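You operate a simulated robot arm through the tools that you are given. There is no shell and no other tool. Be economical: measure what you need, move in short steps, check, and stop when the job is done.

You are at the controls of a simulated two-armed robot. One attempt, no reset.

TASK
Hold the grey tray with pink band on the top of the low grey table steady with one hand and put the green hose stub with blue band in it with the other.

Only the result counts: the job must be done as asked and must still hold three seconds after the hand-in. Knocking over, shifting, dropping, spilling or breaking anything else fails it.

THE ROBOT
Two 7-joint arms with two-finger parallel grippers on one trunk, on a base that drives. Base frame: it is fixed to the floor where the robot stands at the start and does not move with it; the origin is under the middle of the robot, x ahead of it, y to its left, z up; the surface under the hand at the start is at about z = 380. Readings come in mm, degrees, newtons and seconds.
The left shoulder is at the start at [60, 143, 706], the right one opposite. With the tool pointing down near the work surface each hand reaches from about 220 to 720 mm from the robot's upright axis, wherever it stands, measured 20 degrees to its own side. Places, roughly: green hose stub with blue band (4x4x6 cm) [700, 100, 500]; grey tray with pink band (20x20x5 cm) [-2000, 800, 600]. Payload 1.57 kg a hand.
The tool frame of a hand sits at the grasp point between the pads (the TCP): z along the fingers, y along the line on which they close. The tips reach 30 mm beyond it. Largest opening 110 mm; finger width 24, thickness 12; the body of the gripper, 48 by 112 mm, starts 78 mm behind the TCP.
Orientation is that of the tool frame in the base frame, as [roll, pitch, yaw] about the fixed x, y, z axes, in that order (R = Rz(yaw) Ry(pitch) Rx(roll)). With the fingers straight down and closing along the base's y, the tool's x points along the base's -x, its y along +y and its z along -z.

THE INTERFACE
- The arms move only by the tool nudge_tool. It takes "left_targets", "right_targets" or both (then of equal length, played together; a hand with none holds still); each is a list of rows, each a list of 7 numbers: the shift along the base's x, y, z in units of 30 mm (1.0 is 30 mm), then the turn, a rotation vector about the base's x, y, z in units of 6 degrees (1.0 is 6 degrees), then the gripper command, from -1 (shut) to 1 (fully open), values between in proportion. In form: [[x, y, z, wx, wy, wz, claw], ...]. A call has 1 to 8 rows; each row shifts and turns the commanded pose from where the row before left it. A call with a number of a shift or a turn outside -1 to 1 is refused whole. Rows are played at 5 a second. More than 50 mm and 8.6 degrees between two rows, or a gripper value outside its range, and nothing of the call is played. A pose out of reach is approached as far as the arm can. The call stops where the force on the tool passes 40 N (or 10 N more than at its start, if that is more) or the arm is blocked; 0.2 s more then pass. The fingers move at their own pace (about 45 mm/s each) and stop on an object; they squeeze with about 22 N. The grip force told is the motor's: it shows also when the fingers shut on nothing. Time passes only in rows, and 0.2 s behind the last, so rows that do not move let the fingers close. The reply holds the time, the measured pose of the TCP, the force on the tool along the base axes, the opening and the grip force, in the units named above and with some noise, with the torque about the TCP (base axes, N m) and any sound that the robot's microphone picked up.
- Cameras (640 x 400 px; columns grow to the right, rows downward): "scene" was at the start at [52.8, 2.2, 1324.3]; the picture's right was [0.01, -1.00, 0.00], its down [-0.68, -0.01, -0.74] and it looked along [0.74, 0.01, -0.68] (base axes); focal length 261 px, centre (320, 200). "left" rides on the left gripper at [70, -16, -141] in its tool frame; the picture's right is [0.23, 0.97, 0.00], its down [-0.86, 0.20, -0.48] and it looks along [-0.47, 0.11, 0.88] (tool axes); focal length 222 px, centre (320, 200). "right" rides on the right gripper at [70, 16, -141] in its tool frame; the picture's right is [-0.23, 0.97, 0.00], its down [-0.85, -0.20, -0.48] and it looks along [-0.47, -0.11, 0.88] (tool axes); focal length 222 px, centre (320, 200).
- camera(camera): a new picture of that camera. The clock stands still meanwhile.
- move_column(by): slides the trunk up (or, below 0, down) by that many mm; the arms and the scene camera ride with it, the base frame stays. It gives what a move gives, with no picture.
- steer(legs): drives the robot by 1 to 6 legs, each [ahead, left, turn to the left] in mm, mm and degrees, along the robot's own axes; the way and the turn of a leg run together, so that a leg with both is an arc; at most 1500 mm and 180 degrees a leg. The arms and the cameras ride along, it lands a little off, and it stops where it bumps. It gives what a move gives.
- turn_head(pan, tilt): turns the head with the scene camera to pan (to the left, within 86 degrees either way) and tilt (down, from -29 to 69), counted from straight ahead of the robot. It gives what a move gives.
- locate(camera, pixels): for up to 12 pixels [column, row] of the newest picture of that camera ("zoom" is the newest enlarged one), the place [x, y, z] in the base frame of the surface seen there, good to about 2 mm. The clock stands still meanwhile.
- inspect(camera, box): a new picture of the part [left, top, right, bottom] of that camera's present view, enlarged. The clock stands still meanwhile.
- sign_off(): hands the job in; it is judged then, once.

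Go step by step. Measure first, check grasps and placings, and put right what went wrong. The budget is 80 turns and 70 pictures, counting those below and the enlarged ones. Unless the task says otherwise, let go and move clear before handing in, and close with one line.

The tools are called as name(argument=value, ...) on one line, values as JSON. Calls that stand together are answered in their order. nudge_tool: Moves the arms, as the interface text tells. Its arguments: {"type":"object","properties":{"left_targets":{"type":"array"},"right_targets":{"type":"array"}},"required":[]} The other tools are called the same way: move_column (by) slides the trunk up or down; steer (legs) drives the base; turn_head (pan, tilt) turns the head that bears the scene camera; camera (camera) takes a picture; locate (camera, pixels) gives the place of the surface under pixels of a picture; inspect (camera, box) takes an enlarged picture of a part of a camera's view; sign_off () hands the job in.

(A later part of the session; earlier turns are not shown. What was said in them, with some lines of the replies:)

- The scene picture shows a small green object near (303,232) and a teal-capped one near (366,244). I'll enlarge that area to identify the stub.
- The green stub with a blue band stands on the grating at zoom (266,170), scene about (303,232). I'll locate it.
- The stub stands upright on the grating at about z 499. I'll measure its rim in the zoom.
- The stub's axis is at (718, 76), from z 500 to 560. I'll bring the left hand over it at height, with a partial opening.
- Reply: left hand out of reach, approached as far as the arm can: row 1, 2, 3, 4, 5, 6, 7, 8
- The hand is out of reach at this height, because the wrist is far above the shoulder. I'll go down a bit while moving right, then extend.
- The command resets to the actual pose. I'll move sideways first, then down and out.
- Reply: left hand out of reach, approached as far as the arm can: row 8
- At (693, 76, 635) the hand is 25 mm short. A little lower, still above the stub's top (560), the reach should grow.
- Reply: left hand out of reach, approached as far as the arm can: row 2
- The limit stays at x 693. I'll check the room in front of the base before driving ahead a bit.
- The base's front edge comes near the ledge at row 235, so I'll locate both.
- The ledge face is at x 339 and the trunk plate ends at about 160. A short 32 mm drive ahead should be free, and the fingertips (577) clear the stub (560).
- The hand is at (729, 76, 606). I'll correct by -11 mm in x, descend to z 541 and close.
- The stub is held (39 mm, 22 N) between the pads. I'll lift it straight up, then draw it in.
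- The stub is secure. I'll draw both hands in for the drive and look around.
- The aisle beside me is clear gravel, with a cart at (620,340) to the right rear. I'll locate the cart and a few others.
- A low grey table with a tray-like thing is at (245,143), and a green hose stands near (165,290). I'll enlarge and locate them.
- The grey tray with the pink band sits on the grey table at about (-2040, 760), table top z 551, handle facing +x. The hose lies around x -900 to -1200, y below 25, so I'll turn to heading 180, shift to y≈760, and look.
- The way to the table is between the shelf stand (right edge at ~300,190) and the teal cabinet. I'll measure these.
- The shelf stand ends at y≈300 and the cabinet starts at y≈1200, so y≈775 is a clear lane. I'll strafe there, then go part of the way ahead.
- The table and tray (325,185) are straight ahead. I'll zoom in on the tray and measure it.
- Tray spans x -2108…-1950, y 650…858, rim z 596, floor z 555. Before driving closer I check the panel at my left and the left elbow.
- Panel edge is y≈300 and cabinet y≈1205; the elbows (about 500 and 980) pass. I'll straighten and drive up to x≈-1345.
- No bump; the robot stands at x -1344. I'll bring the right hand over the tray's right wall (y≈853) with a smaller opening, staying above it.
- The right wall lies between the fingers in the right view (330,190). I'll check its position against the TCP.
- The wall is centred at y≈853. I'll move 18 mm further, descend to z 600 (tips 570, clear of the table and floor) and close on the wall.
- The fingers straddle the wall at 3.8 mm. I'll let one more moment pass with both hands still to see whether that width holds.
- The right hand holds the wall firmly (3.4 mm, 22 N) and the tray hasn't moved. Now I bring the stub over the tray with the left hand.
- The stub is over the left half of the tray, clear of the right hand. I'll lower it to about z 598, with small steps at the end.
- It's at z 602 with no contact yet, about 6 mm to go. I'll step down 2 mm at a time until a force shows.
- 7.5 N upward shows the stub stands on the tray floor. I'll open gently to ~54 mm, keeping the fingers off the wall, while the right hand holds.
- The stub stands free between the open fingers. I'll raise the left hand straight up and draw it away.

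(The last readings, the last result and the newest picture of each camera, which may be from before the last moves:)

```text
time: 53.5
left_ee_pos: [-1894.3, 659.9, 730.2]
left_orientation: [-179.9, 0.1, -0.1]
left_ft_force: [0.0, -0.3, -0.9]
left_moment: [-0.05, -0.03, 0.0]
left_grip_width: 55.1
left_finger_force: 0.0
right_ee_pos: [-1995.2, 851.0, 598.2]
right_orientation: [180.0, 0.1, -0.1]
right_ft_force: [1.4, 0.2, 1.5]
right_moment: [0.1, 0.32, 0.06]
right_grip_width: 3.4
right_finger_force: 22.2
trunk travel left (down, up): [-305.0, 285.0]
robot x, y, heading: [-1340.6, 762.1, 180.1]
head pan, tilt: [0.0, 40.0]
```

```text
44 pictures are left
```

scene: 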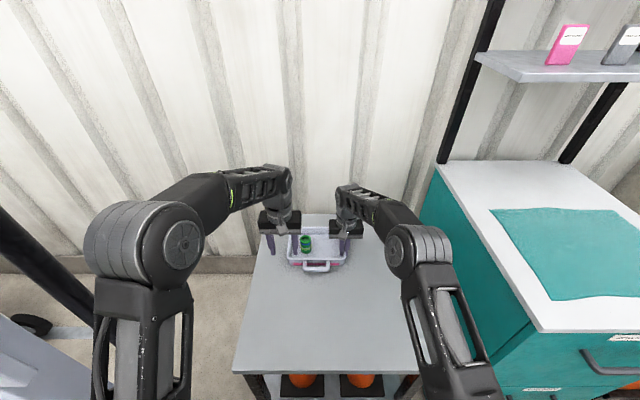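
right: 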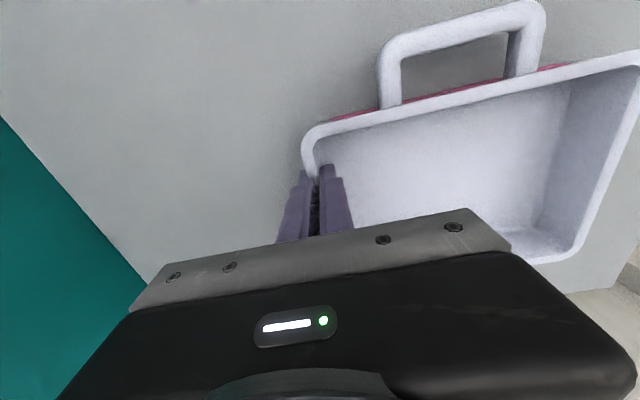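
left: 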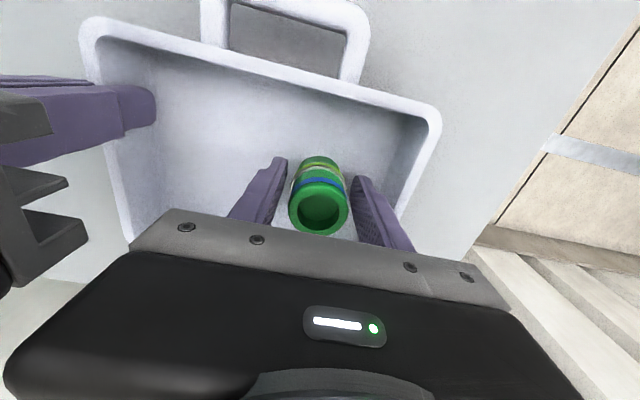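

The stub stands in the tray (306,243) and the left hand is clear. Next I open the right hand gently, raise it and draw it back.

nudge_tool(right_targets=[[0, 0, 0, 0, 0, 0, -0.6], [0, 0, 0, 0, 0, 0, -0.4], [0, 0, 0, 0, 0, 0, -0.4], [0, 0, 0.5, 0, 0, 0, -0.4], [0, 0, 1, 0, 0, 0, -0.4], [0, 0, 1, 0, 0, 0, -0.4], [0, 0, 1, 0, 0, 0, -0.4], [1, 0.4, 0.3, 0, 0, 0, -0.4]])

nudge_tool(left_targets=[[1, -0.5, 0, 0, 0, 0, 0], [1, -0.5, 0, 0, 0, 0, 0], [1, -0.5, 0, 0, 0, 0, 0], [1, -0.5, 0, 0, 0, 0, 0]], right_targets=[[1, 0.5, 0, 0, 0, 0, -0.4], [1, 0.5, 0, 0, 0, 0, -0.4], [1, 0.5, 0, 0, 0, 0, -0.4], [1, 0.5, 0, 0, 0, 0, -0.4]])

inspect(camera="scene", box=[240, 200, 400, 300])

locate(camera="zoom", pixels=[[264, 150], [262, 185], [200, 160], [405, 160], [300, 235], [300, 110]])

```text
time: 55.3
left_ee_pos: [-1893.4, 659.4, 730.1]
left_orientation: [-180.0, -0.1, -0.1]
left_ft_force: [-0.4, 0.4, 0.9]
left_moment: [-0.03, 0.0, -0.01]
left_grip_width: 54.9
left_finger_force: 0.0
right_ee_pos: [-1963.7, 863.5, 713.1]
right_orientation: [-179.9, 0.0, -0.1]
right_ft_force: [-0.3, -0.8, -0.1]
right_moment: [0.03, 0.0, 0.02]
right_grip_width: 33.2
right_finger_force: 0.1
trunk travel left (down, up): [-305.0, 285.0]
robot x, y, heading: [-1338.0, 763.6, 180.0]
head pan, tilt: [0.0, 40.0]
```

```text
time: 56.3
left_ee_pos: [-1771.5, 598.6, 729.6]
left_orientation: [180.0, 0.0, -0.1]
left_ft_force: [-0.3, 0.3, -0.2]
left_moment: [-0.04, 0.03, -0.01]
left_grip_width: 54.7
left_finger_force: 0.1
right_ee_pos: [-1842.1, 924.7, 713.4]
right_orientation: [180.0, 0.0, 0.0]
right_ft_force: [-0.3, 0.2, -0.6]
right_moment: [0.01, -0.02, 0.0]
right_grip_width: 32.8
right_finger_force: 0.1
trunk travel left (down, up): [-305.0, 285.0]
robot x, y, heading: [-1338.7, 763.2, 180.0]
head pan, tilt: [0.0, 40.0]
```

```text
4.00 times, centred on (320, 250) of scene
```

zoom: 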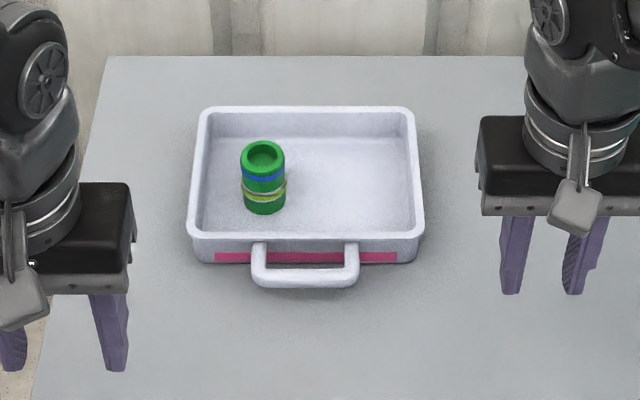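

```text
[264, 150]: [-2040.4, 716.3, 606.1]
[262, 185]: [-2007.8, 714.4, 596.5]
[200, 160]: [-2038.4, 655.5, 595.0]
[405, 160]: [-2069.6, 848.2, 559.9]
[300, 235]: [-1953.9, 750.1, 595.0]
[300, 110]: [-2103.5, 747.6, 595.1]
```

The stub stands upright in the tray (zoom 263,180), the tray hasn't moved, and both hands are clear. I'll hand in.

sign_off()

```text
The job is handed in.
```

The green hose stub with the blue band now stands upright in the grey tray with the pink band. The right hand gripped the tray's wall while the left hand placed the stub. The tray is where it was on the table, and both hands had let go and moved clear before I handed in.
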